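You operate a simulated robot arm through the tools that you are given. There is no shell and no other tool. Be economical: measure what you need, move in short steps, check, and stop when the job is done.

You run a simulated robot arm. Do the job below in one go: nothing can be reset, and whatever is moved stays where it is left.

Task
Scrub the blue cover, then dry it, then stick the green tape on.
Fine: orange brush and green wipe returned to their spots on the lidded carton; the tape goes on the cover's plate beside the handle. Set down upright: orange brush.

Only the result counts: the job must be done as asked and must still hold three seconds after the hand-in. Knocking over, shifting, dropping, spilling or breaking anything else fails it. A push-on lid holds only when it is set on centred and level and pressed home; a screw cap is set on level and turned clockwise until tight.

Robot
A 7-joint arm with a two-finger parallel gripper, fixed in place. Base frame: the origin is at the foot of the arm, x ahead of it, y to its left, z up; the work surface is at about z = 0. Readings come in mm, degrees, newtons and seconds.
With the tool pointing down near the work surface it reaches from about 240 to 620 mm from the base axis. Its first joint turns from -66.0 to 66.0 degrees. Payload 2.6 kg.
Tool frame: the origin (TCP) lies between the finger pads and is the grasp point; the fingertips stand 30 mm ahead of it; z points along the fingers, y is the line along which they close. Largest opening 94 mm; finger width 28, thickness 10; the body of the gripper, 50 by 96 mm, starts 55 mm behind the TCP.
Orientation is that of the tool frame in the base frame, as a unit quaternion [w, x, y, z]. With the fingers straight down and closing along the base's y, the tool's x points along the base's -x, its y along +y and its z along -z.

Tools
- The arm moves only by the tool play_rows. Its argument "series" is a list of rows, each a list of 2 entries, a list of its own where there are three numbers: the shift along the tool's x, y, z in mm, then the turn, a rotation vector about the tool's x, y, z in degrees. In form: [[[dx, dy, dz], [wx, wy, wz]], ...]. A call has 1 to 12 rows; each row shifts and turns the commanded pose from where the row before left it, along the tool's axes as they then stand. "fingers" is the opening, from 0 (shut) to 1 (fully open), set as the call begins (left out, the last holds). Each row takes 0.2 s and may step no farther than 50 mm and 8.6 degrees from the row before; otherwise, or with a gripper value out of range, the whole call is refused. Where a pose cannot be reached the arm comes as near as it can. A force on the tool above 40 N (or 10 N above the force at the start of the call, whichever is more), or a blocked arm, ends the call early, and 0.2 s more pass. The fingers move at their own pace (about 72 mm/s each) and stop on an object; they squeeze with about 22 N. The grip force told is the motor's: it shows also when the fingers shut on nothing. Time passes only in rows, and 0.2 s behind the last, so rows that do not move let the fingers close. It gives the time, the measured TCP pose, the force on the tool (base axes), the opening and the grip force at its end, in the units of the frame above (readings bear some noise), with the torque about the TCP (base axes, N m) and any sound that the robot's microphone picked up.
- Cameras (640 x 400 px; columns grow to the right, rows downward): "scene" is fixed at [33.6, 426.2, 584.9]; the picture's right is [-0.80, -0.59, 0.00], its down [-0.35, 0.47, -0.81] and it looks along [0.48, -0.65, -0.59] (base axes); focal length 328 px, centre (320, 200). "wrist" rides on the gripper at [76, 14, -102] in the tool frame; the picture's right is [-0.18, 0.98, 0.00], its down [-0.75, -0.14, -0.64] and it looks along [-0.63, -0.12, 0.77] (tool axes); focal length 243 px, centre (320, 200). There is no depth. A picture from a camera that has moved, and an enlarged one, comes with that camera's place and axes in the base frame and with its lens. The place of the scene camera against the robot may be out by one fixed shift of up to 25 mm in any direction.
- capture(camera): a new picture of that camera. No time passes.
- enlarge(camera, box): a new picture of the part [left, top, right, bottom] of that camera's present view, enlarged. No time passes.
- hand_in(): hands the job in; it is judged then, once.

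Go step by step. Nothing tells you positions but the pictures and the camera data: compare them with the known pose of the tool, close in by small moves and look again before you grip or let go. The budget is 120 turns and 64 pictures, counting those below and the enlarged ones. Unless the task says otherwise, let go and move clear before handing in, and close with one line.

The tools are called as a command line: name --argument value ..., lists and objects as JSON in quotes. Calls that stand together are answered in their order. play_rows: Moves the arm, as the interface text tells. Its arguments: {"type":"object","properties":{"series":{"type":"array","items":{"type":"array"}},"fingers":{"type":"number"}},"required":["series"]} The other tools are called the same way: capture (camera) takes a picture; enlarge (camera, box) takes an enlarged picture of a part of a camera's view; hand_in () hands the job in.

At the start:

```text
clock: 0.0
tcp_pos: [464.3, -23.9, 258.9]
orientation: [0.001, 0.0, 1.0, 0.0]
contact_force: [-0.8, 0.0, 0.0]
wrist_torque: [0.0, -0.02, -0.01]
gripper_width: 94.2
gripper_force: 0.1
```

scene: 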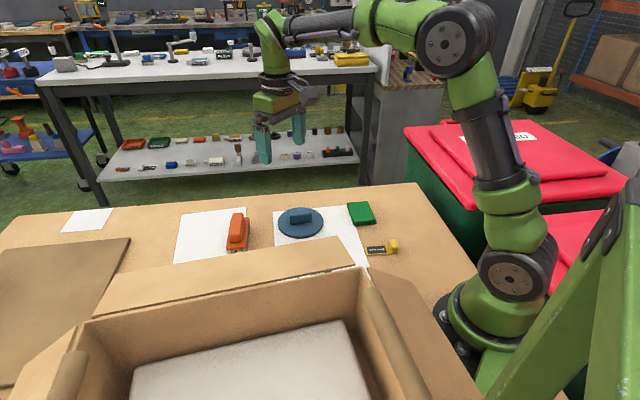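
wrist: 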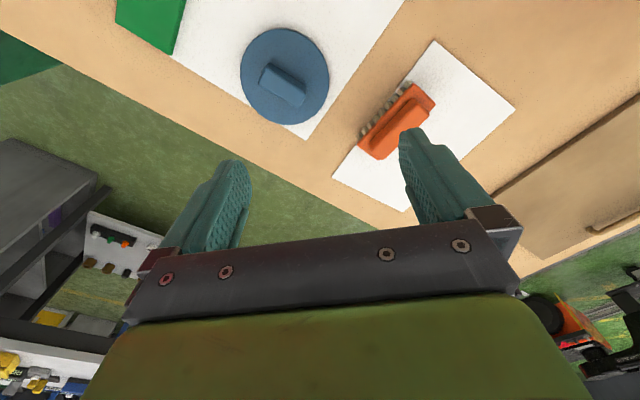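

I see an orange brush, a blue round cover with a handle, a green pad and a small yellow/black item on a brown carton. I'll look at these closer.

enlarge --camera "scene" --box '[160, 180, 420, 280]'

enlarge --camera "wrist" --box '[100, 0, 540, 220]'

```text
2.46 times, centred on (290, 230) of scene
camera zoom: at [33.6, 426.2, 584.9], right [-0.8, -0.59, 0.0], down [-0.35, 0.47, -0.81], along [0.48, -0.65, -0.59], focal length 809 px, centre (394, 126)
```

zoom: 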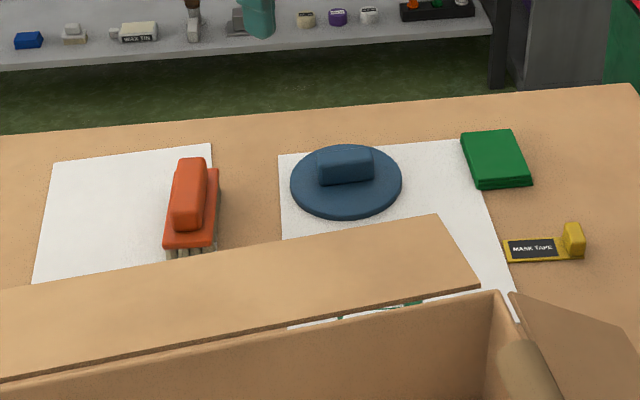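

```text
1.45 times, centred on (320, 110) of wrist
camera zoom: at [388.6, -8.9, 363.0], right [0.18, 0.98, 0.0], down [0.75, -0.14, 0.64], along [0.63, -0.12, -0.77], focal length 353 px, centre (320, 331)
```

zoom: 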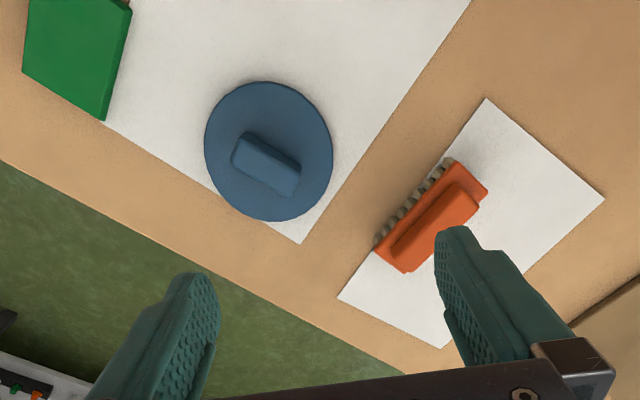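

The yellow item is masking tape, and something green is hidden behind the carton flap. I'll raise and pull back the arm for a wider wrist view.

play_rows --series '[[[31, 11, -35], [0, 0, 0]], [[31, 11, -35], [0, 0, 0]], [[31, 11, -35], [0, 0, 0]], [[31, 11, -35], [0, 0, 0]], [[20, 0, 0], [0, 0, 0]], [[0, 0, 0], [0, 0, 0]]]'

capture --camera "wrist"

```text
clock: 1.4
tcp_pos: [319.7, 23.0, 399.7]
orientation: [0.0, 0.001, 1.0, 0.001]
contact_force: [0.4, 0.9, -0.3]
wrist_torque: [-0.01, 0.0, -0.03]
gripper_width: 94.1
gripper_force: 0.0
```

```text
59 pictures are left
camera wrist: at [244.7, 36.0, 502.6], right [0.18, 0.98, 0.0], down [0.75, -0.14, 0.64], along [0.63, -0.12, -0.77], focal length 243 px, centre (320, 200)
```

wrist: 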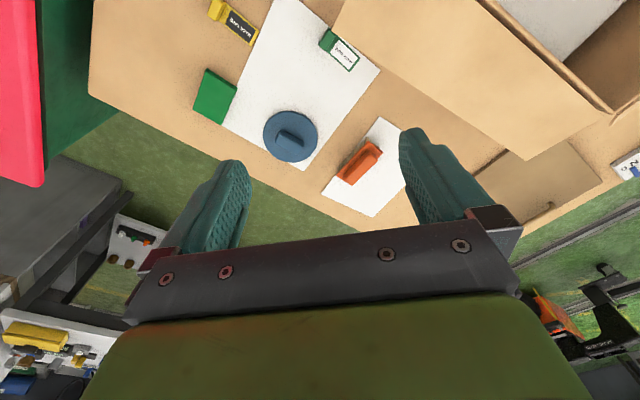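

enlarge --camera "wrist" --box '[180, 0, 420, 200]'

enlarge --camera "wrist" --box '[400, 0, 640, 230]'

enlarge --camera "scene" --box '[0, 180, 260, 400]'

```text
2.00 times, centred on (300, 100) of wrist
camera zoom: at [244.7, 36.0, 502.6], right [0.18, 0.98, 0.0], down [0.75, -0.14, 0.64], along [0.63, -0.12, -0.77], focal length 485 px, centre (360, 400)
```

zoom: 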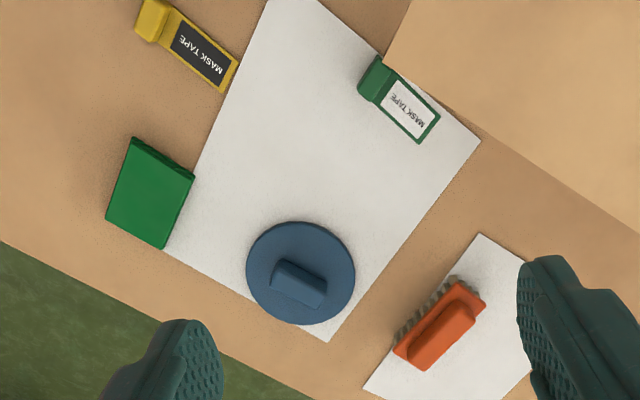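

```text
1.74 times, centred on (520, 115) of wrist
camera zoom: at [244.7, 36.0, 502.6], right [0.18, 0.98, 0.0], down [0.75, -0.14, 0.64], along [0.63, -0.12, -0.77], focal length 422 px, centre (-28, 348)
```

zoom: 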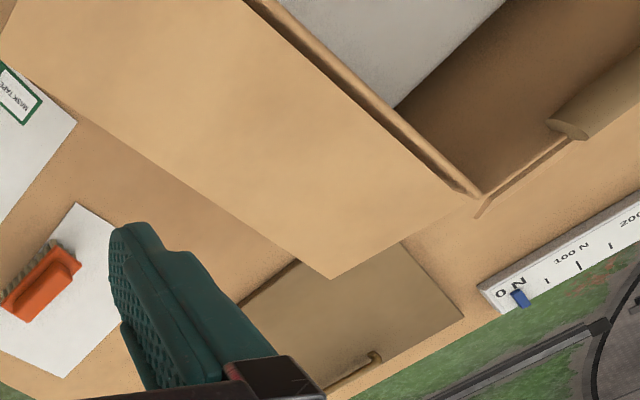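

```text
1.82 times, centred on (130, 290) of scene
camera zoom: at [33.6, 426.2, 584.9], right [-0.8, -0.59, 0.0], down [-0.35, 0.47, -0.81], along [0.48, -0.65, -0.59], focal length 597 px, centre (666, 36)
```

zoom: 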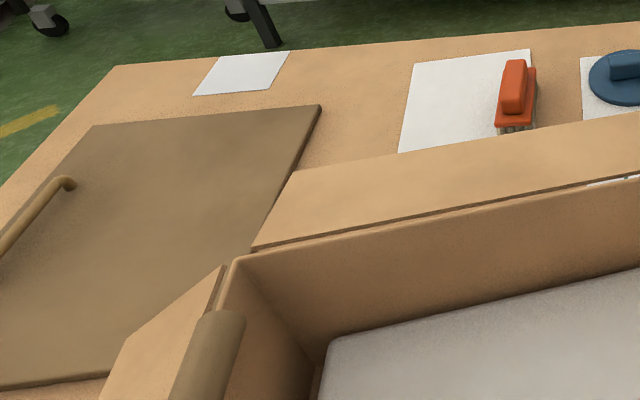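

The surface is at z≈0. Cover is about (463,-70), brush about (545,73), the green tape lies partly near the carton flap, and the pad is beyond the cover. I'll get a closer look at the brush.

play_rows --series '[[[-28.6, 5.3, 31.4], [0, 0, 0]], [[-28.6, 5.3, 31.4], [0, 0, 0]], [[-28.6, 5.3, 31.4], [0, 0, 0]], [[-28.6, 5.3, 31.4], [0, 0, 0]], [[-28.6, 5.3, 31.4], [0, 0, 0]], [[-28.6, 5.3, 31.4], [0, 0, 0]], [[-28.6, 5.3, 31.4], [0, 0, 0]], [[0, 0, 0], [0, 0, 0]]]'

capture --camera "wrist"

enlarge --camera "scene" --box '[200, 190, 340, 270]'

```text
clock: 3.2
tcp_pos: [521.2, 57.5, 179.2]
orientation: [0.001, 0.0, 1.0, 0.001]
contact_force: [0.7, 0.3, -0.6]
wrist_torque: [-0.04, -0.02, 0.01]
gripper_width: 94.1
gripper_force: 0.0
```

```text
55 pictures are left
camera wrist: at [444.8, 72.2, 282.5], right [0.18, 0.98, 0.0], down [0.75, -0.14, 0.64], along [0.63, -0.12, -0.77], focal length 243 px, centre (320, 200)
```

wrist: 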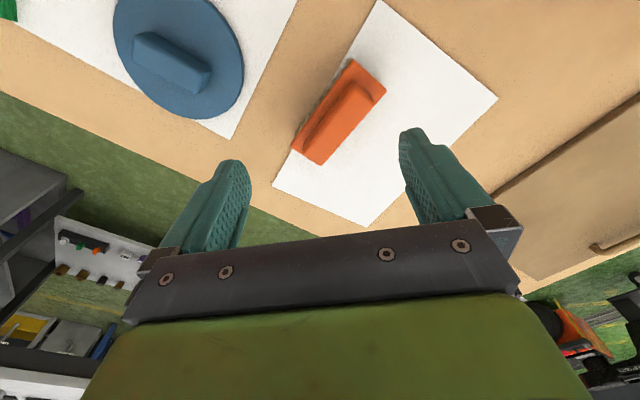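

```text
4.57 times, centred on (270, 230) of scene
camera zoom: at [33.6, 426.2, 584.9], right [-0.8, -0.59, 0.0], down [-0.35, 0.47, -0.81], along [0.48, -0.65, -0.59], focal length 1502 px, centre (549, 63)
```

zoom: 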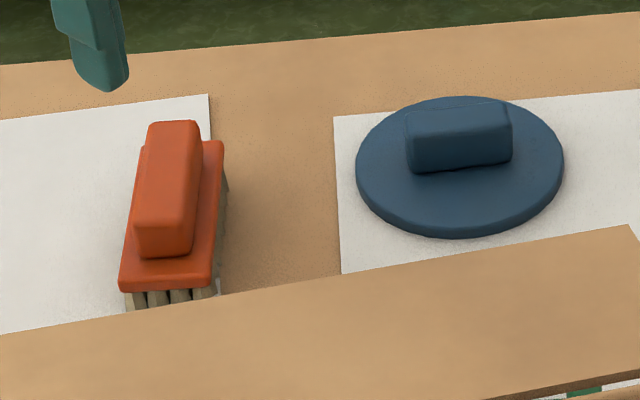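

enlarge --camera "wrist" --box '[260, 40, 420, 180]'

enlarge --camera "wrist" --box '[90, 0, 270, 140]'

```text
2.86 times, centred on (340, 110) of wrist
camera zoom: at [444.8, 72.2, 282.5], right [0.18, 0.98, 0.0], down [0.75, -0.14, 0.64], along [0.63, -0.12, -0.77], focal length 693 px, centre (263, 457)
```

zoom: 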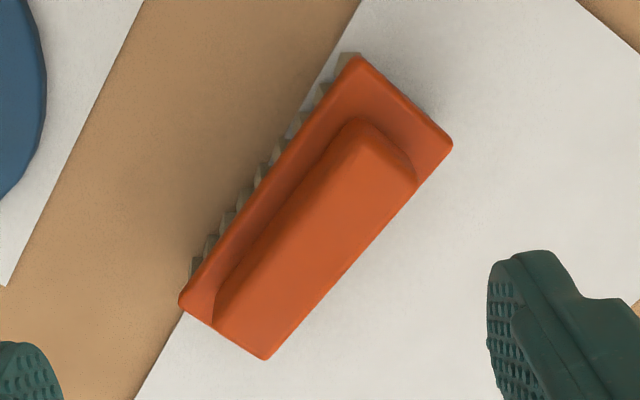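

```text
2.86 times, centred on (180, 70) of wrist
camera zoom: at [444.8, 72.2, 282.5], right [0.18, 0.98, 0.0], down [0.75, -0.14, 0.64], along [0.63, -0.12, -0.77], focal length 693 px, centre (720, 571)
```

zoom: 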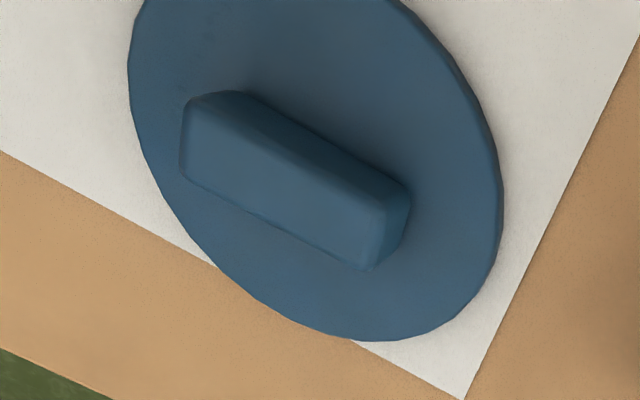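

Brush measures about 106×44 mm, long axis at −47°, centre (546,69). I'll go above it, turn the fingers across its ridge, and check.

play_rows --series '[[[-25, 11.5, 19], [0, 0, 0]], [[0, 0, 0], [0, 0, 7.8]], [[0, 0, 0], [0, 0, 7.8]], [[0, 0, 0], [0, 0, 7.8]], [[0, 0, 0], [0, 0, 7.8]], [[0, 0, 0], [0, 0, 7.8]], [[0, 0, 0], [0, 0, 7.8]], [[0, 0, 0], [0, 0, 0]]]'

capture --camera "wrist"

capture --camera "scene"

```text
clock: 5.0
tcp_pos: [544.9, 69.7, 160.0]
orientation: [0.0, 0.399, 0.917, 0.001]
contact_force: [0.0, -1.2, 0.1]
wrist_torque: [0.02, 0.0, 0.0]
gripper_width: 94.1
gripper_force: 0.1
```

```text
51 pictures are left
camera wrist: at [504.5, 134.7, 264.1], right [0.84, 0.54, 0.0], down [0.41, -0.65, 0.64], along [0.34, -0.54, -0.77], focal length 243 px, centre (320, 200)
```

wrist: 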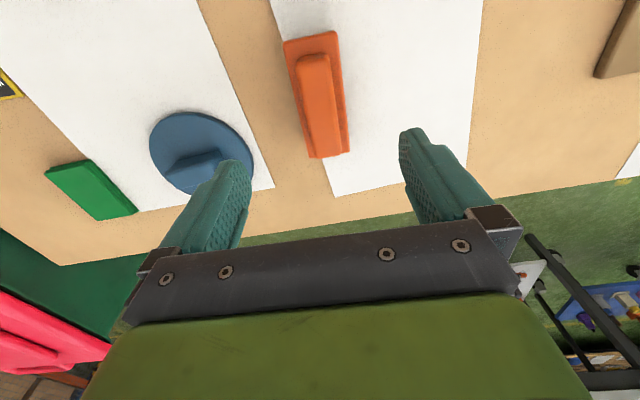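

```text
50 pictures are left
```

scene: 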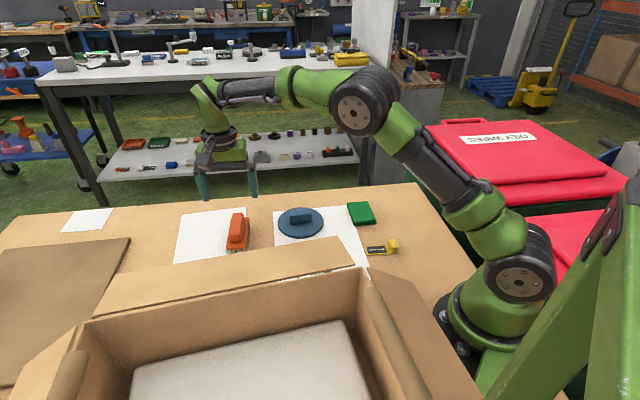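

enlarge --camera "wrist" --box '[250, 20, 410, 170]'

```text
2.67 times, centred on (330, 95) of wrist
camera zoom: at [504.5, 134.7, 264.1], right [0.84, 0.54, 0.0], down [0.41, -0.65, 0.64], along [0.34, -0.54, -0.77], focal length 647 px, centre (293, 480)
```

zoom: 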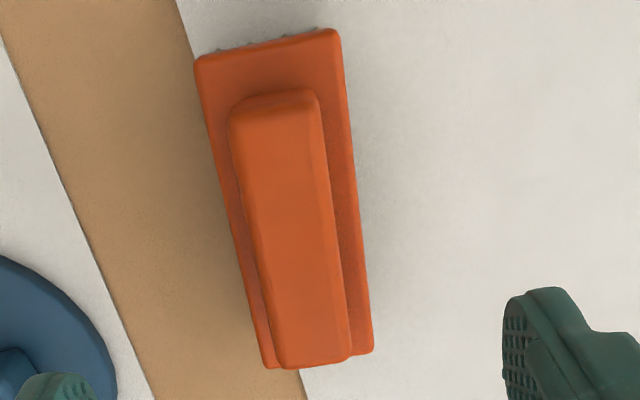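

Alignment is good: brush centred on the finger line. The brush plate top is at z≈24 and the ridge top ≈45, so I'll descend around the ridge.

play_rows --series '[[[0, 0, 35], [0, 0, 0]], [[0, 0, 35], [0, 0, 0]], [[0, 0, 20], [0, 0, 0]], [[0, 0, 5], [0, 0, 0]], [[0, 0, 5], [0, 0, 0]], [[0, 0, 0], [0, 0, 0]]]'

capture --camera "wrist"

enlarge --camera "scene" --box '[180, 170, 300, 260]'

```text
clock: 6.4
tcp_pos: [544.8, 69.0, 60.1]
orientation: [0.0, 0.397, 0.918, 0.001]
contact_force: [-0.2, -0.5, -0.2]
wrist_torque: [0.0, -0.02, -0.03]
gripper_width: 94.0
gripper_force: 0.1
```

```text
48 pictures are left
camera wrist: at [504.2, 134.9, 163.8], right [0.84, 0.54, 0.0], down [0.41, -0.65, 0.64], along [0.35, -0.54, -0.77], focal length 243 px, centre (320, 200)
```

wrist: 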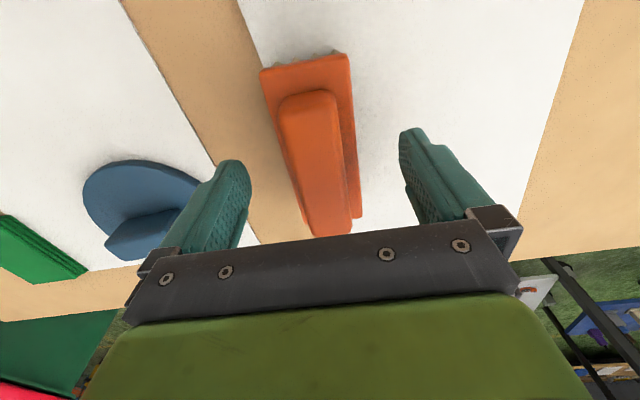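

```text
4.44 times, centred on (240, 215) of scene
camera zoom: at [33.6, 426.2, 584.9], right [-0.8, -0.59, 0.0], down [-0.35, 0.47, -0.81], along [0.48, -0.65, -0.59], focal length 1460 px, centre (676, 133)
```

zoom: 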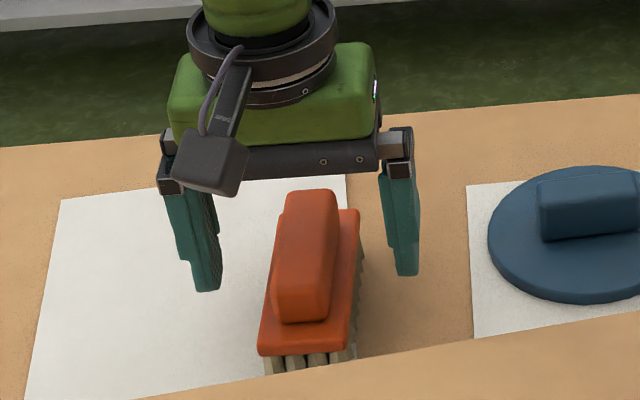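

play_rows --series '[[[0, 0, 2], [0, 0, 0]], [[0, 0, 0], [0, 0, 0]], [[0, 0, 0], [0, 0, 0]], [[0, 0, 0], [0, 0, 0]], [[0, 0, 0], [0, 0, 0]], [[0, 0, 0], [0, 0, 0]]]' --fingers 0

```text
clock: 7.8
tcp_pos: [545.8, 70.1, 57.9]
orientation: [0.0, 0.398, 0.918, 0.0]
contact_force: [0.8, 0.6, 0.5]
wrist_torque: [-0.01, -0.05, 0.0]
gripper_width: 45.3
gripper_force: 22.6
```

Grip width of 45 mm shows the tips hold the plate's sides. I'll lift slightly and look.

play_rows --series '[[[0, 0, -10], [0, 0, 0]], [[0, 0, -30], [0, 0, 0]], [[0, 0, 0], [0, 0, 0]]]'

capture --camera "wrist"

enlarge --camera "scene" --box '[180, 150, 300, 240]'

```text
clock: 8.6
tcp_pos: [545.8, 69.8, 98.5]
orientation: [0.0, 0.397, 0.918, 0.0]
contact_force: [-0.1, 0.2, -0.9]
wrist_torque: [-0.01, 0.01, 0.02]
gripper_width: 45.3
gripper_force: 21.7
```

```text
46 pictures are left
camera wrist: at [504.5, 135.4, 202.1], right [0.84, 0.54, 0.0], down [0.41, -0.65, 0.64], along [0.35, -0.54, -0.77], focal length 243 px, centre (320, 200)
```

wrist: 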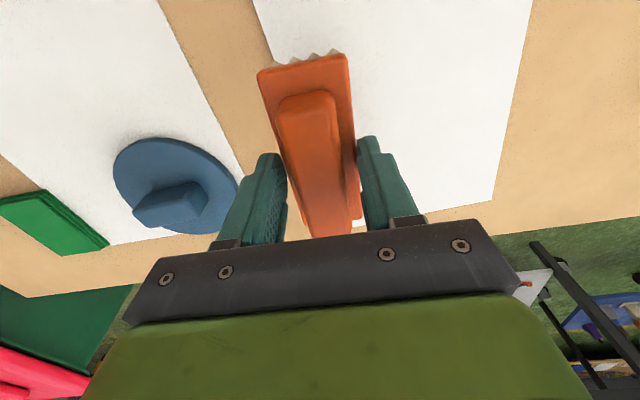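

```text
4.44 times, centred on (240, 195) of scene
camera zoom: at [33.6, 426.2, 584.9], right [-0.8, -0.59, 0.0], down [-0.35, 0.47, -0.81], along [0.48, -0.65, -0.59], focal length 1460 px, centre (676, 222)
```

zoom: 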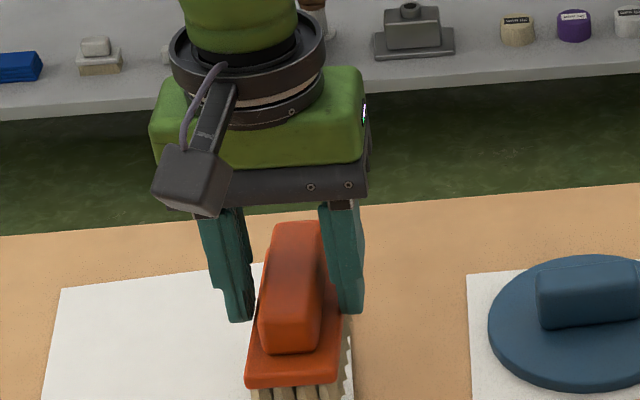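

Brush is level. For a firmer hold I'll set it back, open, go 5 mm lower, and re-grip.

play_rows --series '[[[0, 0, 30], [0, 0, 0]], [[0, 0, 9.8], [0, 0, 0]], [[0, 0, 0], [0, 0, 0]]]'

play_rows --series '[[[0, 0, 0], [0, 0, 0]], [[0, 0, 0], [0, 0, 0]], [[0, 0, 5.5], [0, 0, 0]], [[0, 0, 0], [0, 0, 0]]]' --fingers 0.75

play_rows --series '[[[0, 0, 0], [0, 0, 0]], [[0, 0, 0], [0, 0, 0]], [[0, 0, 0], [0, 0, 0]], [[0, 0, 0], [0, 0, 0]]]' --fingers 0

```text
clock: 9.4
tcp_pos: [544.1, 68.8, 59.1]
orientation: [0.001, 0.397, 0.918, 0.0]
contact_force: [0.0, 0.8, -1.3]
wrist_torque: [-0.01, 0.03, -0.01]
gripper_width: 45.3
gripper_force: 22.2
```

```text
clock: 10.4
tcp_pos: [545.1, 69.5, 53.9]
orientation: [0.0, 0.397, 0.918, 0.0]
contact_force: [0.1, 0.2, -0.2]
wrist_torque: [-0.04, -0.01, -0.01]
gripper_width: 70.3
gripper_force: 0.1
```

```text
clock: 11.4
tcp_pos: [545.9, 68.3, 54.0]
orientation: [0.0, 0.397, 0.918, 0.0]
contact_force: [0.1, -0.6, -0.3]
wrist_torque: [0.03, -0.02, 0.01]
gripper_width: 45.3
gripper_force: 22.3
```

The handle is tall, so fingers outside the brush would strike it. Better to grip the narrower ridge: open, raise to TCP z≈65, close.

play_rows --series '[[[0, 0, 0], [0, 0, 0]], [[0, 0, 0], [0, 0, 0]], [[0, 0, -11], [0, 0, 0]], [[0, 0, 0], [0, 0, 0]]]' --fingers 0.75

play_rows --series '[[[0, 0, 0], [0, 0, 0]], [[0, 0, 0], [0, 0, 0]], [[0, 0, 0], [0, 0, 0]], [[0, 0, 0], [0, 0, 0]]]' --fingers 0

```text
clock: 12.4
tcp_pos: [546.0, 69.0, 64.6]
orientation: [0.0, 0.398, 0.917, 0.0]
contact_force: [0.0, -0.4, 0.4]
wrist_torque: [0.04, -0.01, 0.0]
gripper_width: 70.4
gripper_force: 0.1
```

```text
clock: 13.4
tcp_pos: [545.0, 69.1, 64.4]
orientation: [0.0, 0.398, 0.917, 0.001]
contact_force: [-1.1, -0.2, 2.4]
wrist_torque: [0.03, -0.01, -0.01]
gripper_width: 27.4
gripper_force: 22.2
```

Gripped the ridge at 27.4 mm. Lifting and checking, and measuring the cover's handle from here.

play_rows --series '[[[0, 0, -10], [0, 0, 0]], [[0, 0, -40], [0, 0, 0]], [[0, 0, -20], [0, 0, 0]], [[0, 0, 0], [0, 0, 0]]]'

enlarge --camera "wrist" --box '[120, 50, 360, 240]'

enlarge --camera "scene" --box '[190, 140, 350, 250]'

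```text
clock: 14.4
tcp_pos: [545.9, 68.6, 133.8]
orientation: [0.001, 0.397, 0.918, -0.001]
contact_force: [0.8, 0.3, -0.1]
wrist_torque: [0.03, 0.03, 0.01]
gripper_width: 27.2
gripper_force: 21.7
```

```text
2.11 times, centred on (240, 145) of wrist
camera zoom: at [504.4, 134.5, 238.3], right [0.84, 0.54, 0.0], down [0.41, -0.65, 0.64], along [0.35, -0.54, -0.77], focal length 511 px, centre (488, 316)
```

zoom: 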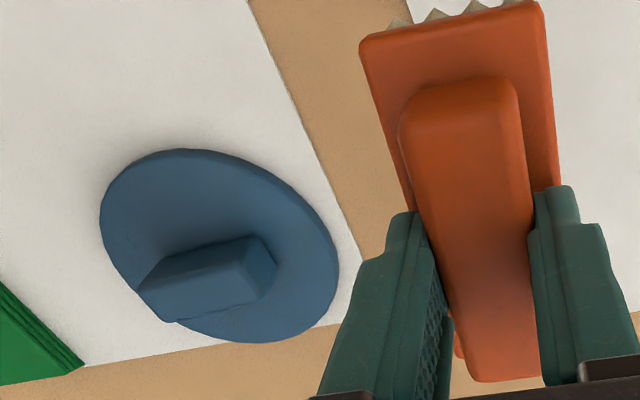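

```text
3.64 times, centred on (270, 195) of scene
camera zoom: at [33.6, 426.2, 584.9], right [-0.8, -0.59, 0.0], down [-0.35, 0.47, -0.81], along [0.48, -0.65, -0.59], focal length 1195 px, centre (502, 218)
```

zoom: 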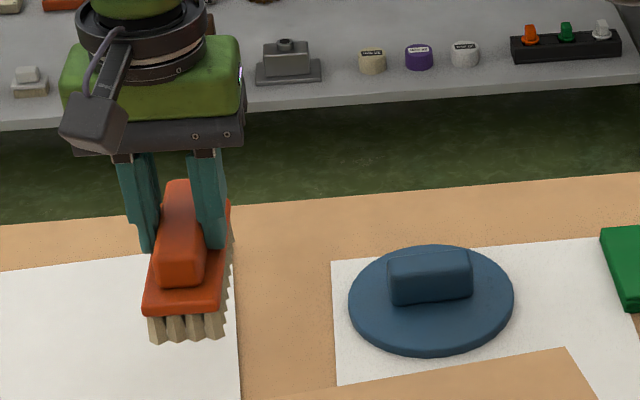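

Brush is held level. Handle axis is about 52°. I'll turn the brush perpendicular to the handle and go above the plate's near end zone.

play_rows --series '[[[0, 0, 0], [0, 0, -4.4]], [[0, 0, 0], [0, 0, -4.4]], [[-6.8, -35.2, 0], [0, 0, 0]], [[-6.8, -35.2, 0], [0, 0, 0]], [[-6.9, -35.4, 0], [0, 0, 0]], [[0, 0, 20], [0, 0, 0]], [[0, 0, 20], [0, 0, 0]], [[0, 0, 10], [0, 0, 0]], [[0, 0, 0], [0, 0, 0]]]'

enlarge --camera "scene" --box '[230, 160, 370, 260]'

capture --camera "wrist"

```text
clock: 16.4
tcp_pos: [496.1, -26.4, 84.2]
orientation: [-0.001, 0.325, 0.946, -0.001]
contact_force: [0.6, -0.2, -0.8]
wrist_torque: [-0.02, 0.0, 0.01]
gripper_width: 27.1
gripper_force: 22.5
```

```text
4.00 times, centred on (300, 210) of scene
camera zoom: at [33.6, 426.2, 584.9], right [-0.8, -0.59, 0.0], down [-0.35, 0.47, -0.81], along [0.48, -0.65, -0.59], focal length 1314 px, centre (400, 160)
```

zoom: 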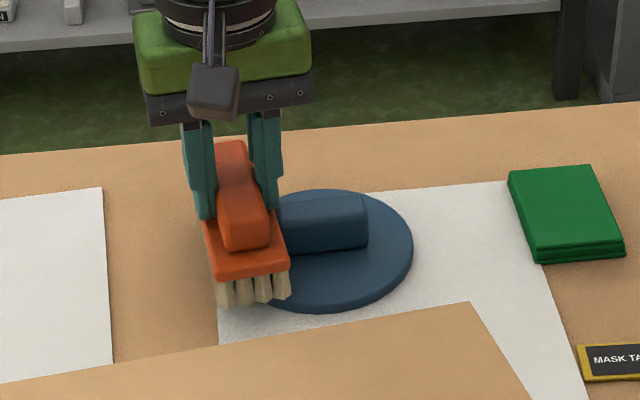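

```text
41 pictures are left
camera wrist: at [445.7, 31.4, 187.3], right [0.75, 0.66, 0.0], down [0.51, -0.58, 0.64], along [0.42, -0.48, -0.77], focal length 243 px, centre (320, 200)
```

wrist: 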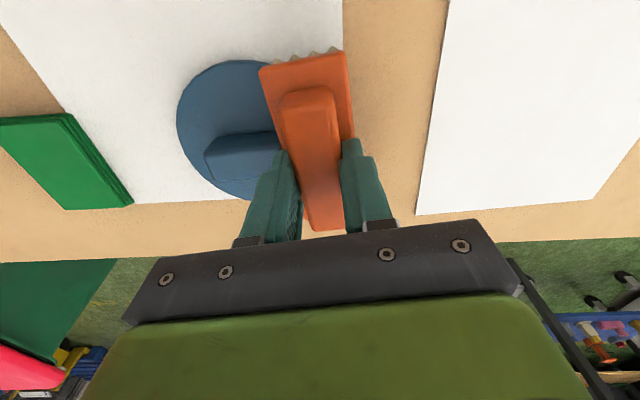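

play_rows --series '[[[0, 0, 7], [0, 0, 0]], [[0, 0, 2], [0, 0, 0]], [[0, 0, 0], [0, 0, 0]]]'

play_rows --series '[[[0, 0, 2], [0, 0, 0]], [[0, 0, 0], [0, 0, 0]]]'

play_rows --series '[[[0, 0, 1.5], [0, 0, 0]], [[0, 0, 0], [0, 0, 0]]]'

```text
clock: 17.2
tcp_pos: [496.0, -26.0, 75.5]
orientation: [0.0, 0.325, 0.946, 0.001]
contact_force: [1.2, 0.7, -0.7]
wrist_torque: [0.03, 0.0, -0.03]
gripper_width: 27.4
gripper_force: 21.8
```

```text
clock: 17.8
tcp_pos: [497.8, -27.8, 74.6]
orientation: [0.002, 0.327, 0.945, 0.001]
contact_force: [-6.7, 1.7, 17.4]
wrist_torque: [0.01, 0.49, -0.02]
gripper_width: 27.3
gripper_force: 21.8
```

```text
clock: 18.4
tcp_pos: [497.0, -26.9, 73.5]
orientation: [0.003, 0.326, 0.946, -0.001]
contact_force: [-3.3, 2.3, 22.6]
wrist_torque: [-0.13, 0.15, -0.03]
gripper_width: 27.5
gripper_force: 21.8
```

Contact at TCP z≈75. I'll ease off to a lighter press and make short strokes along the brush's long direction.

play_rows --series '[[[0, 0, -1.5], [0, 0, 0]], [[0, 0, 0], [0, 0, 0]]]'

play_rows --series '[[[8, 0, 0], [0, 0, 0]], [[8, 0, 0], [0, 0, 0]], [[-8, 0, 0], [0, 0, 0]], [[-8, 0, 0], [0, 0, 0]], [[-8, 0, 0], [0, 0, 0]], [[-8, 0, 0], [0, 0, 0]], [[8, 0, 0], [0, 0, 0]], [[8, 0, 0], [0, 0, 0]]]'

enlarge --camera "scene" --box '[230, 160, 370, 260]'

```text
clock: 19.0
tcp_pos: [496.8, -27.5, 73.7]
orientation: [0.001, 0.324, 0.946, 0.0]
contact_force: [7.6, 0.8, 6.7]
wrist_torque: [-0.2, -0.49, 0.13]
gripper_width: 27.3
gripper_force: 21.9
```

```text
clock: 20.8
tcp_pos: [497.0, -29.0, 72.8]
orientation: [0.001, 0.326, 0.945, -0.001]
contact_force: [3.1, -0.9, 5.5]
wrist_torque: [-0.02, -0.09, 0.05]
gripper_width: 27.4
gripper_force: 21.9
```

```text
4.00 times, centred on (300, 210) of scene
camera zoom: at [33.6, 426.2, 584.9], right [-0.8, -0.59, 0.0], down [-0.35, 0.47, -0.81], along [0.48, -0.65, -0.59], focal length 1314 px, centre (400, 160)
```

zoom: 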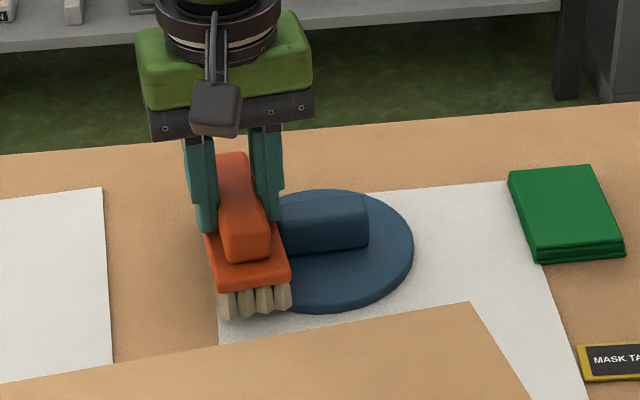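

Cover stays put, force is around 5 N. Now to the opposite end.

play_rows --series '[[[0, 0, -45], [0, 0, 0]], [[0, -38, 0], [0, 0, 0]], [[0, -38, 0], [0, 0, 0]], [[0, -36, 0], [0, 0, 0]], [[0, 0, 30], [0, 0, 0]], [[0, 0, 12], [0, 0, 0]], [[0, 0, 2], [0, 0, 0]], [[0, 0, 0], [0, 0, 0]]]'

enlarge --camera "scene" --box '[230, 160, 370, 260]'

```text
clock: 22.6
tcp_pos: [427.9, -114.9, 75.5]
orientation: [0.001, 0.325, 0.946, 0.0]
contact_force: [0.1, -0.2, -0.1]
wrist_torque: [0.02, 0.03, -0.02]
gripper_width: 27.0
gripper_force: 21.4
```

```text
4.00 times, centred on (300, 210) of scene
camera zoom: at [33.6, 426.2, 584.9], right [-0.8, -0.59, 0.0], down [-0.35, 0.47, -0.81], along [0.48, -0.65, -0.59], focal length 1314 px, centre (400, 160)
```

zoom: 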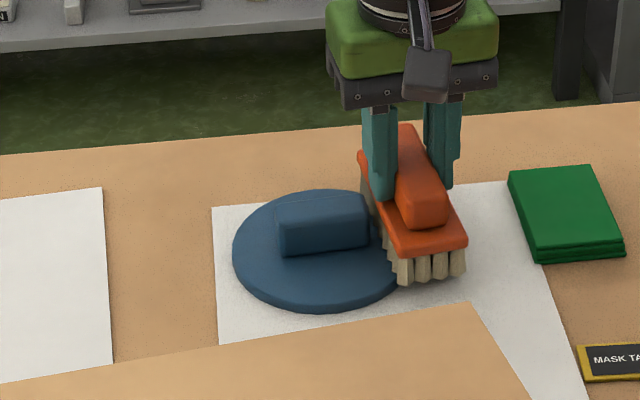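

play_rows --series '[[[0, 0, 1.5], [0, 0, 0]], [[0, 0, 1], [0, 0, 0]], [[0, 0, 0], [0, 0, 0]]]'

play_rows --series '[[[8, 0, 0], [0, 0, 0]], [[8, 0, 0], [0, 0, 0]], [[-8, 0, 0], [0, 0, 0]], [[-8, 0, 0], [0, 0, 0]], [[-8, 0, 0], [0, 0, 0]], [[-8, 0, 0], [0, 0, 0]], [[8, 0, 0], [0, 0, 0]], [[8, 0, 0], [0, 0, 0]]]'

```text
clock: 23.4
tcp_pos: [428.9, -115.3, 72.8]
orientation: [0.001, 0.326, 0.945, 0.001]
contact_force: [-4.4, -0.1, 12.5]
wrist_torque: [0.19, 0.27, 0.0]
gripper_width: 27.4
gripper_force: 22.3
```

```text
clock: 25.2
tcp_pos: [427.8, -117.2, 72.3]
orientation: [0.004, 0.326, 0.946, 0.0]
contact_force: [5.8, -6.3, 18.9]
wrist_torque: [0.14, -0.01, -0.04]
gripper_width: 27.2
gripper_force: 21.6
```

Now lift and turn 90° so the brush lies parallel to the handle.

play_rows --series '[[[0, 0, -50], [0, 0, 0]], [[0, 0, -12], [0, 0, -8.2]], [[0, 0, 0], [0, 0, -8.2]], [[0, 0, 0], [0, 0, -8.2]], [[0, 0, 0], [0, 0, -8.2]], [[0, 0, 0], [0, 0, -8.2]], [[0, 0, 0], [0, 0, -8.2]], [[0, 0, 0], [0, 0, -8.2]], [[0, 0, 0], [0, 0, -8.2]], [[0, 0, 0], [0, 0, -8.2]], [[0, 0, 0], [0, 0, -8.2]], [[0, 0, 0], [0, 0, -8]]]'

```text
clock: 27.8
tcp_pos: [428.5, -114.7, 134.3]
orientation: [0.001, -0.439, 0.899, 0.001]
contact_force: [0.1, -0.5, -1.1]
wrist_torque: [0.04, -0.01, 0.01]
gripper_width: 27.3
gripper_force: 21.7
```

play_rows --series '[[[-27.6, -19, 0], [0, 0, 0]], [[-27.6, -19, 0], [0, 0, 0]], [[0, 0, 30], [0, 0, 0]], [[0, 0, 20], [0, 0, 0]], [[0, 0, 4], [0, 0, 0]], [[0, 0, 0], [0, 0, 0]]]'

enlarge --camera "scene" --box '[230, 160, 370, 260]'

capture --camera "wrist"

```text
clock: 29.2
tcp_pos: [492.5, -93.5, 80.5]
orientation: [0.002, -0.438, 0.899, 0.0]
contact_force: [-7.5, 1.4, 16.9]
wrist_torque: [0.6, 0.39, 0.22]
gripper_width: 27.3
gripper_force: 22.2
```

```text
4.00 times, centred on (300, 210) of scene
camera zoom: at [33.5, 426.2, 584.9], right [-0.8, -0.59, 0.0], down [-0.35, 0.47, -0.81], along [0.48, -0.65, -0.59], focal length 1314 px, centre (400, 160)
```

zoom: 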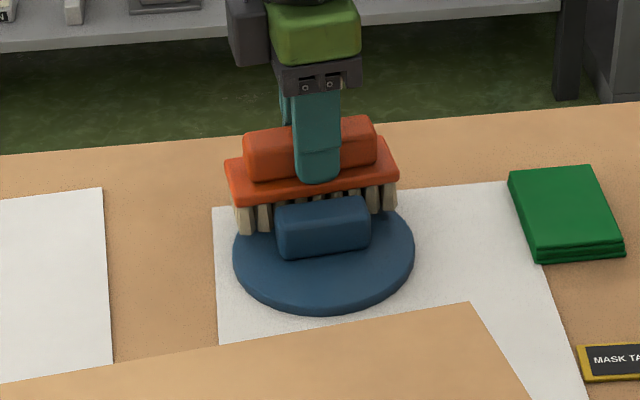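

```text
37 pictures are left
camera wrist: at [434.3, -145.6, 184.2], right [-0.66, 0.75, 0.0], down [0.57, 0.51, 0.64], along [0.48, 0.42, -0.77], focal length 243 px, centre (320, 200)
```

wrist: 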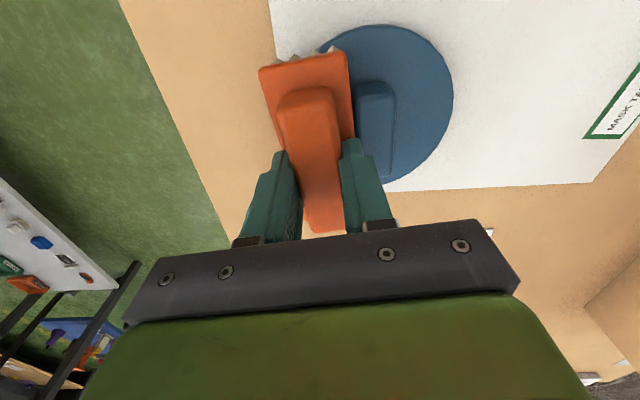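

The brush seems to touch the handle's side. I'll rise, shift 8 mm outward, and descend again.

play_rows --series '[[[0, 0, -25], [0, 0, 0]], [[0, -8, 0], [0, 0, 0]], [[0, 0, 20], [0, 0, 0]], [[0, 0, 5], [0, 0, 0]], [[0, 0, 0], [0, 0, 0]]]'

enlarge --camera "scene" --box '[230, 160, 370, 260]'

```text
clock: 30.4
tcp_pos: [497.7, -99.7, 79.8]
orientation: [0.0, -0.439, 0.899, 0.001]
contact_force: [-0.3, -0.1, -0.7]
wrist_torque: [-0.03, 0.03, 0.01]
gripper_width: 27.5
gripper_force: 22.1
```

```text
4.00 times, centred on (300, 210) of scene
camera zoom: at [33.6, 426.2, 584.9], right [-0.8, -0.59, 0.0], down [-0.35, 0.47, -0.81], along [0.48, -0.65, -0.59], focal length 1314 px, centre (400, 160)
```

zoom: 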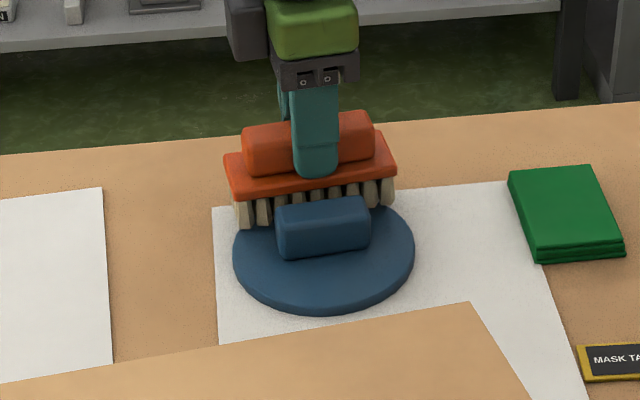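

play_rows --series '[[[0, 0, 4], [0, 0, 0]], [[0, 0, 2], [0, 0, 0]], [[0, 0, 0], [0, 0, 0]]]'

play_rows --series '[[[0, 0, 1], [0, 0, 0]], [[0, 0, 0], [0, 0, 0]]]'

```text
clock: 31.2
tcp_pos: [498.4, -98.9, 74.0]
orientation: [0.0, -0.438, 0.899, 0.0]
contact_force: [0.5, 0.2, -0.7]
wrist_torque: [-0.03, 0.02, 0.01]
gripper_width: 27.2
gripper_force: 21.5
```

```text
clock: 31.8
tcp_pos: [497.8, -99.5, 72.9]
orientation: [0.001, -0.439, 0.898, 0.0]
contact_force: [-0.1, 0.3, 1.4]
wrist_torque: [-0.02, 0.13, -0.03]
gripper_width: 27.4
gripper_force: 21.9
```

play_rows --series '[[[0, 0, 1.2], [0, 0, 0]], [[8, 0, 0], [0, 0, 0]], [[8, 0, 0], [0, 0, 0]], [[-8, 0, 0], [0, 0, 0]], [[-8, 0, 0], [0, 0, 0]], [[-8, 0, 0], [0, 0, 0]], [[-8, 0, 0], [0, 0, 0]], [[8, 0, 0], [0, 0, 0]], [[8, 0, 0], [0, 0, 0]]]'

```text
clock: 33.8
tcp_pos: [499.7, -96.6, 72.5]
orientation: [0.002, -0.439, 0.898, 0.001]
contact_force: [4.8, 9.1, 22.9]
wrist_torque: [-0.01, 0.24, -0.1]
gripper_width: 27.3
gripper_force: 21.4
```

Now the other side of the handle.

play_rows --series '[[[0, 0, -48], [0, 0, 0]], [[0, 0, -12], [0, 0, 0]], [[0, 46, 0], [0, 0, 0]], [[0, 46, 0], [0, 0, 0]], [[0, 0, 40], [0, 0, 0]], [[0, 0, 12], [0, 0, 0]], [[0, 0, 5], [0, 0, 0]], [[0, 0, 0], [0, 0, 0]]]'

enlarge --camera "scene" --box '[230, 160, 370, 260]'

```text
clock: 35.6
tcp_pos: [425.5, -43.2, 74.3]
orientation: [0.0, -0.439, 0.899, 0.001]
contact_force: [0.8, -0.4, -0.7]
wrist_torque: [0.01, -0.01, -0.02]
gripper_width: 27.3
gripper_force: 21.8
```

```text
4.00 times, centred on (300, 210) of scene
camera zoom: at [33.6, 426.2, 584.9], right [-0.8, -0.59, 0.0], down [-0.35, 0.47, -0.81], along [0.48, -0.65, -0.59], focal length 1314 px, centre (400, 160)
```

zoom: 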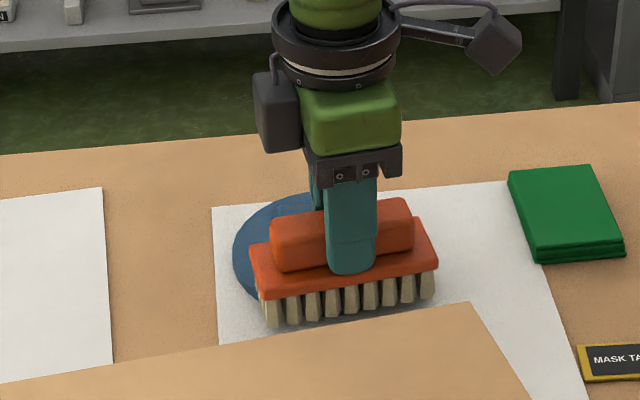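

play_rows --series '[[[-10, -3, 0], [0, 0, 0]], [[0, 0, 2.4], [0, 0, 0]], [[0, 0, 0], [0, 0, 0]]]'

play_rows --series '[[[8, 0, 0], [0, 0, 0]], [[8, 0, 0], [0, 0, 0]], [[-8, 0, 0], [0, 0, 0]], [[-8, 0, 0], [0, 0, 0]], [[-8, 0, 0], [0, 0, 0]], [[-8, 0, 0], [0, 0, 0]], [[8, 0, 0], [0, 0, 0]], [[8, 0, 0], [0, 0, 0]]]'

enlarge --camera "scene" --box '[230, 160, 370, 260]'

```text
clock: 36.4
tcp_pos: [433.4, -36.8, 73.0]
orientation: [0.0, -0.438, 0.899, -0.001]
contact_force: [-4.7, -1.2, 12.7]
wrist_torque: [0.16, 0.09, 0.03]
gripper_width: 27.2
gripper_force: 21.5
```

```text
clock: 38.2
tcp_pos: [434.5, -35.6, 73.0]
orientation: [0.001, -0.439, 0.898, 0.001]
contact_force: [5.0, 7.8, 19.7]
wrist_torque: [-0.21, 0.15, -0.02]
gripper_width: 27.4
gripper_force: 21.9
```

```text
4.00 times, centred on (300, 210) of scene
camera zoom: at [33.5, 426.2, 584.9], right [-0.8, -0.6, 0.0], down [-0.35, 0.47, -0.81], along [0.48, -0.65, -0.59], focal length 1314 px, centre (400, 160)
```

zoom: 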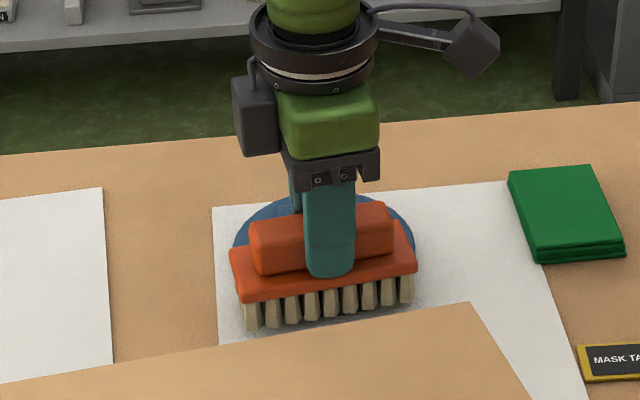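

Scrubbing done on all zones. Lift, turn back to the brush's original orientation.

play_rows --series '[[[0, 0, -49], [0, 0, 0]], [[0, 0, -12], [0, 0, 8.2]], [[0, 0, 0], [0, 0, 8.3]], [[0, 0, 0], [0, 0, 8.3]], [[0, 0, 0], [0, 0, 8.3]], [[0, 0, 0], [0, 0, 8.3]], [[0, 0, 0], [0, 0, 8.3]], [[0, 0, 0], [0, 0, 8.3]], [[0, 0, 0], [0, 0, 8.2]], [[0, 0, 0], [0, 0, 8.2]], [[0, 0, 0], [0, 0, 8.2]], [[0, 0, 0], [0, 0, 8.2]]]'

play_rows --series '[[[0, 0, 0], [0, 0, 8]], [[0, 0, 0], [0, 0, 0]]]'

```text
clock: 40.8
tcp_pos: [433.3, -37.4, 133.7]
orientation: [0.0, 0.333, 0.943, 0.0]
contact_force: [0.1, 0.9, -2.4]
wrist_torque: [-0.02, -0.02, 0.0]
gripper_width: 27.5
gripper_force: 21.7
```

```text
clock: 41.4
tcp_pos: [434.6, -36.0, 132.5]
orientation: [0.0, 0.398, 0.918, 0.0]
contact_force: [-0.7, 0.0, -1.3]
wrist_torque: [-0.03, -0.02, 0.02]
gripper_width: 27.4
gripper_force: 22.2
```

play_rows --series '[[[0.2, 38.5, 0], [0, 0, 0]], [[0.2, 38.5, 0], [0, 0, 0]], [[0.2, 38.5, 0], [0, 0, 0]], [[0.2, 38.4, 0], [0, 0, 0]], [[0, 0, 40], [0, 0, 0]], [[0, 0, 17], [0, 0, 0]], [[0, 0, 5], [0, 0, 0]], [[0, 0, 0], [0, 0, 0]]]'

enlarge --camera "scene" --box '[200, 190, 340, 270]'

```text
clock: 43.2
tcp_pos: [545.8, 67.8, 70.3]
orientation: [0.0, 0.397, 0.918, -0.001]
contact_force: [-0.4, -0.1, -0.5]
wrist_torque: [0.01, 0.0, -0.02]
gripper_width: 27.1
gripper_force: 22.2
```

```text
4.57 times, centred on (270, 230) of scene
camera zoom: at [33.6, 426.2, 584.9], right [-0.8, -0.59, 0.0], down [-0.35, 0.47, -0.81], along [0.48, -0.65, -0.59], focal length 1502 px, centre (549, 63)
```

zoom: 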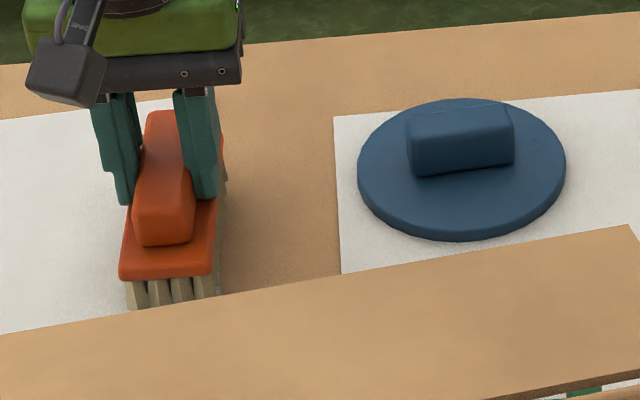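

play_rows --series '[[[0, 0, 5], [0, 0, 0]], [[0, 0, 1.5], [0, 0, 0]], [[0, 0, 0], [0, 0, 0]]]'

play_rows --series '[[[0, 0, 1.2], [0, 0, 0]], [[0, 0, 0], [0, 0, 0]]]'

```text
clock: 44.0
tcp_pos: [545.0, 68.5, 63.8]
orientation: [0.001, 0.397, 0.918, -0.001]
contact_force: [-0.8, 0.8, -1.4]
wrist_torque: [0.04, -0.01, -0.02]
gripper_width: 27.5
gripper_force: 21.7
```

```text
clock: 44.6
tcp_pos: [546.2, 69.8, 63.6]
orientation: [-0.001, 0.397, 0.918, -0.001]
contact_force: [0.3, -0.2, -0.1]
wrist_torque: [0.01, 0.01, -0.03]
gripper_width: 27.1
gripper_force: 22.1
```

play_rows --series '[[[0, 0, 1], [0, 0, 0]], [[0, 0, 0], [0, 0, 0]]]'

play_rows --series '[[[0, 0, 0.8], [0, 0, 0]], [[0, 0, 0], [0, 0, 0]]]'

```text
clock: 45.2
tcp_pos: [545.4, 69.0, 63.8]
orientation: [0.0, 0.397, 0.918, 0.0]
contact_force: [-1.2, 0.0, 1.2]
wrist_torque: [-0.14, -0.03, -0.05]
gripper_width: 27.2
gripper_force: 21.9
```

```text
clock: 45.8
tcp_pos: [545.8, 69.6, 63.2]
orientation: [0.001, 0.397, 0.918, 0.0]
contact_force: [-6.2, 0.1, 14.1]
wrist_torque: [-0.15, 0.24, -0.07]
gripper_width: 27.2
gripper_force: 22.0
```

Brush is on the surface. Open and rise, then check.

play_rows --series '[[[0, 0, -0.8], [0, 0, 0]], [[0, 0, 0], [0, 0, 0]], [[0, 0, 0], [0, 0, 0]]]'

play_rows --series '[[[0, 0, 0], [0, 0, 0]], [[0, 0, 0], [0, 0, 0]], [[0, 0, 0], [0, 0, 0]], [[0, 0, -40], [0, 0, 0]], [[0, 0, -50], [0, 0, 0]], [[0, 0, 0], [0, 0, 0]]]' --fingers 0.7

enlarge --camera "scene" --box '[200, 190, 340, 270]'

```text
clock: 46.6
tcp_pos: [547.1, 68.3, 63.8]
orientation: [0.001, 0.398, 0.917, 0.001]
contact_force: [-2.6, -0.4, 12.7]
wrist_torque: [0.0, 0.12, -0.06]
gripper_width: 27.5
gripper_force: 22.3
```

```text
clock: 48.0
tcp_pos: [545.4, 68.7, 153.6]
orientation: [0.0, 0.398, 0.917, 0.0]
contact_force: [-0.1, -0.1, -0.4]
wrist_torque: [-0.02, 0.0, 0.0]
gripper_width: 65.6
gripper_force: 0.0
```

```text
4.57 times, centred on (270, 230) of scene
camera zoom: at [33.6, 426.2, 584.9], right [-0.8, -0.59, 0.0], down [-0.35, 0.47, -0.81], along [0.48, -0.65, -0.59], focal length 1502 px, centre (549, 63)
```

zoom: 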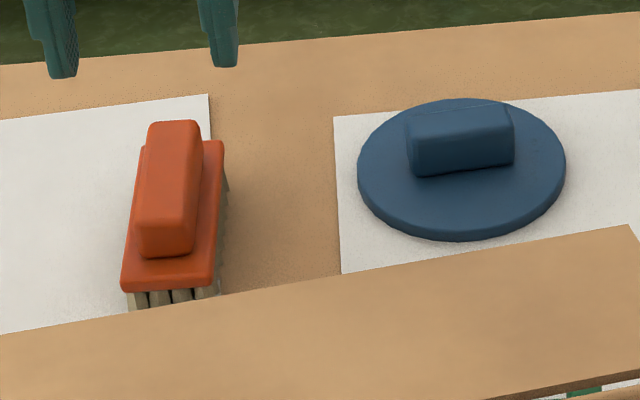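

Brush is back on its spot, upright. Next the green pad at about (357,−194), ~57×83 mm, long axis about −45°. Moving above it.

play_rows --series '[[[-9, -45.3, 0], [0, 0, 0]], [[-9, -45.3, 0], [0, 0, 0]], [[-9, -45.3, 0], [0, 0, 0]], [[-9, -45.3, 0], [0, 0, 0]], [[-9, -45.3, 0], [0, 0, 0]], [[-9, -45.3, 0], [0, 0, 0]], [[-9, -45.3, 0], [0, 0, 0]], [[0, 0, 0], [0, 0, 0]]]' --fingers 1

capture --camera "wrist"

enlarge --camera "wrist" --box '[240, 0, 400, 180]'

enlarge --camera "scene" --box '[310, 180, 430, 270]'

```text
clock: 49.8
tcp_pos: [358.4, -194.2, 154.1]
orientation: [0.0, 0.397, 0.918, 0.0]
contact_force: [0.5, -0.6, -0.8]
wrist_torque: [-0.01, 0.03, 0.03]
gripper_width: 94.1
gripper_force: 0.1
```

```text
31 pictures are left
camera wrist: at [315.9, -128.8, 257.1], right [0.84, 0.54, 0.0], down [0.41, -0.65, 0.64], along [0.35, -0.54, -0.77], focal length 243 px, centre (320, 200)
```

wrist: 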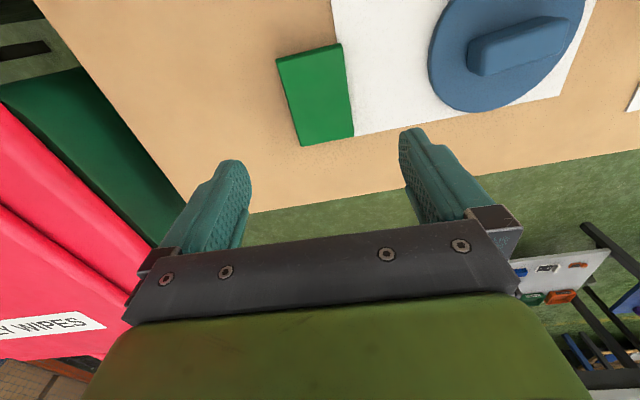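

```text
2.22 times, centred on (320, 90) of wrist
camera zoom: at [315.9, -128.8, 257.1], right [0.84, 0.54, 0.0], down [0.41, -0.65, 0.64], along [0.35, -0.54, -0.77], focal length 539 px, centre (320, 444)
```

zoom: 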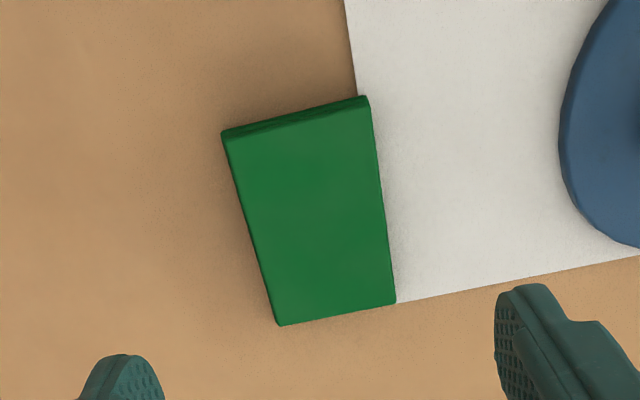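

```text
4.44 times, centred on (370, 225) of scene
camera zoom: at [33.6, 426.2, 584.9], right [-0.8, -0.59, 0.0], down [-0.35, 0.47, -0.81], along [0.48, -0.65, -0.59], focal length 1460 px, centre (98, 89)
```

zoom: 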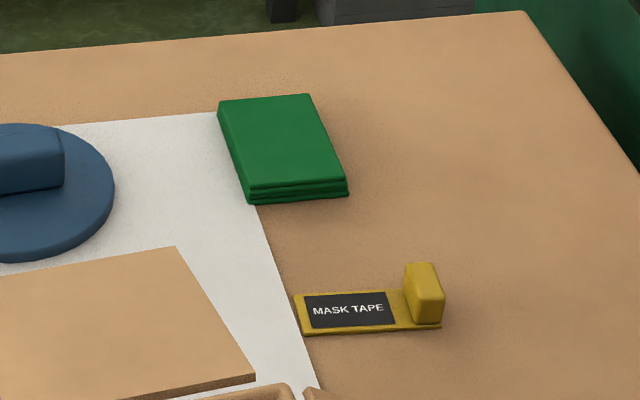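

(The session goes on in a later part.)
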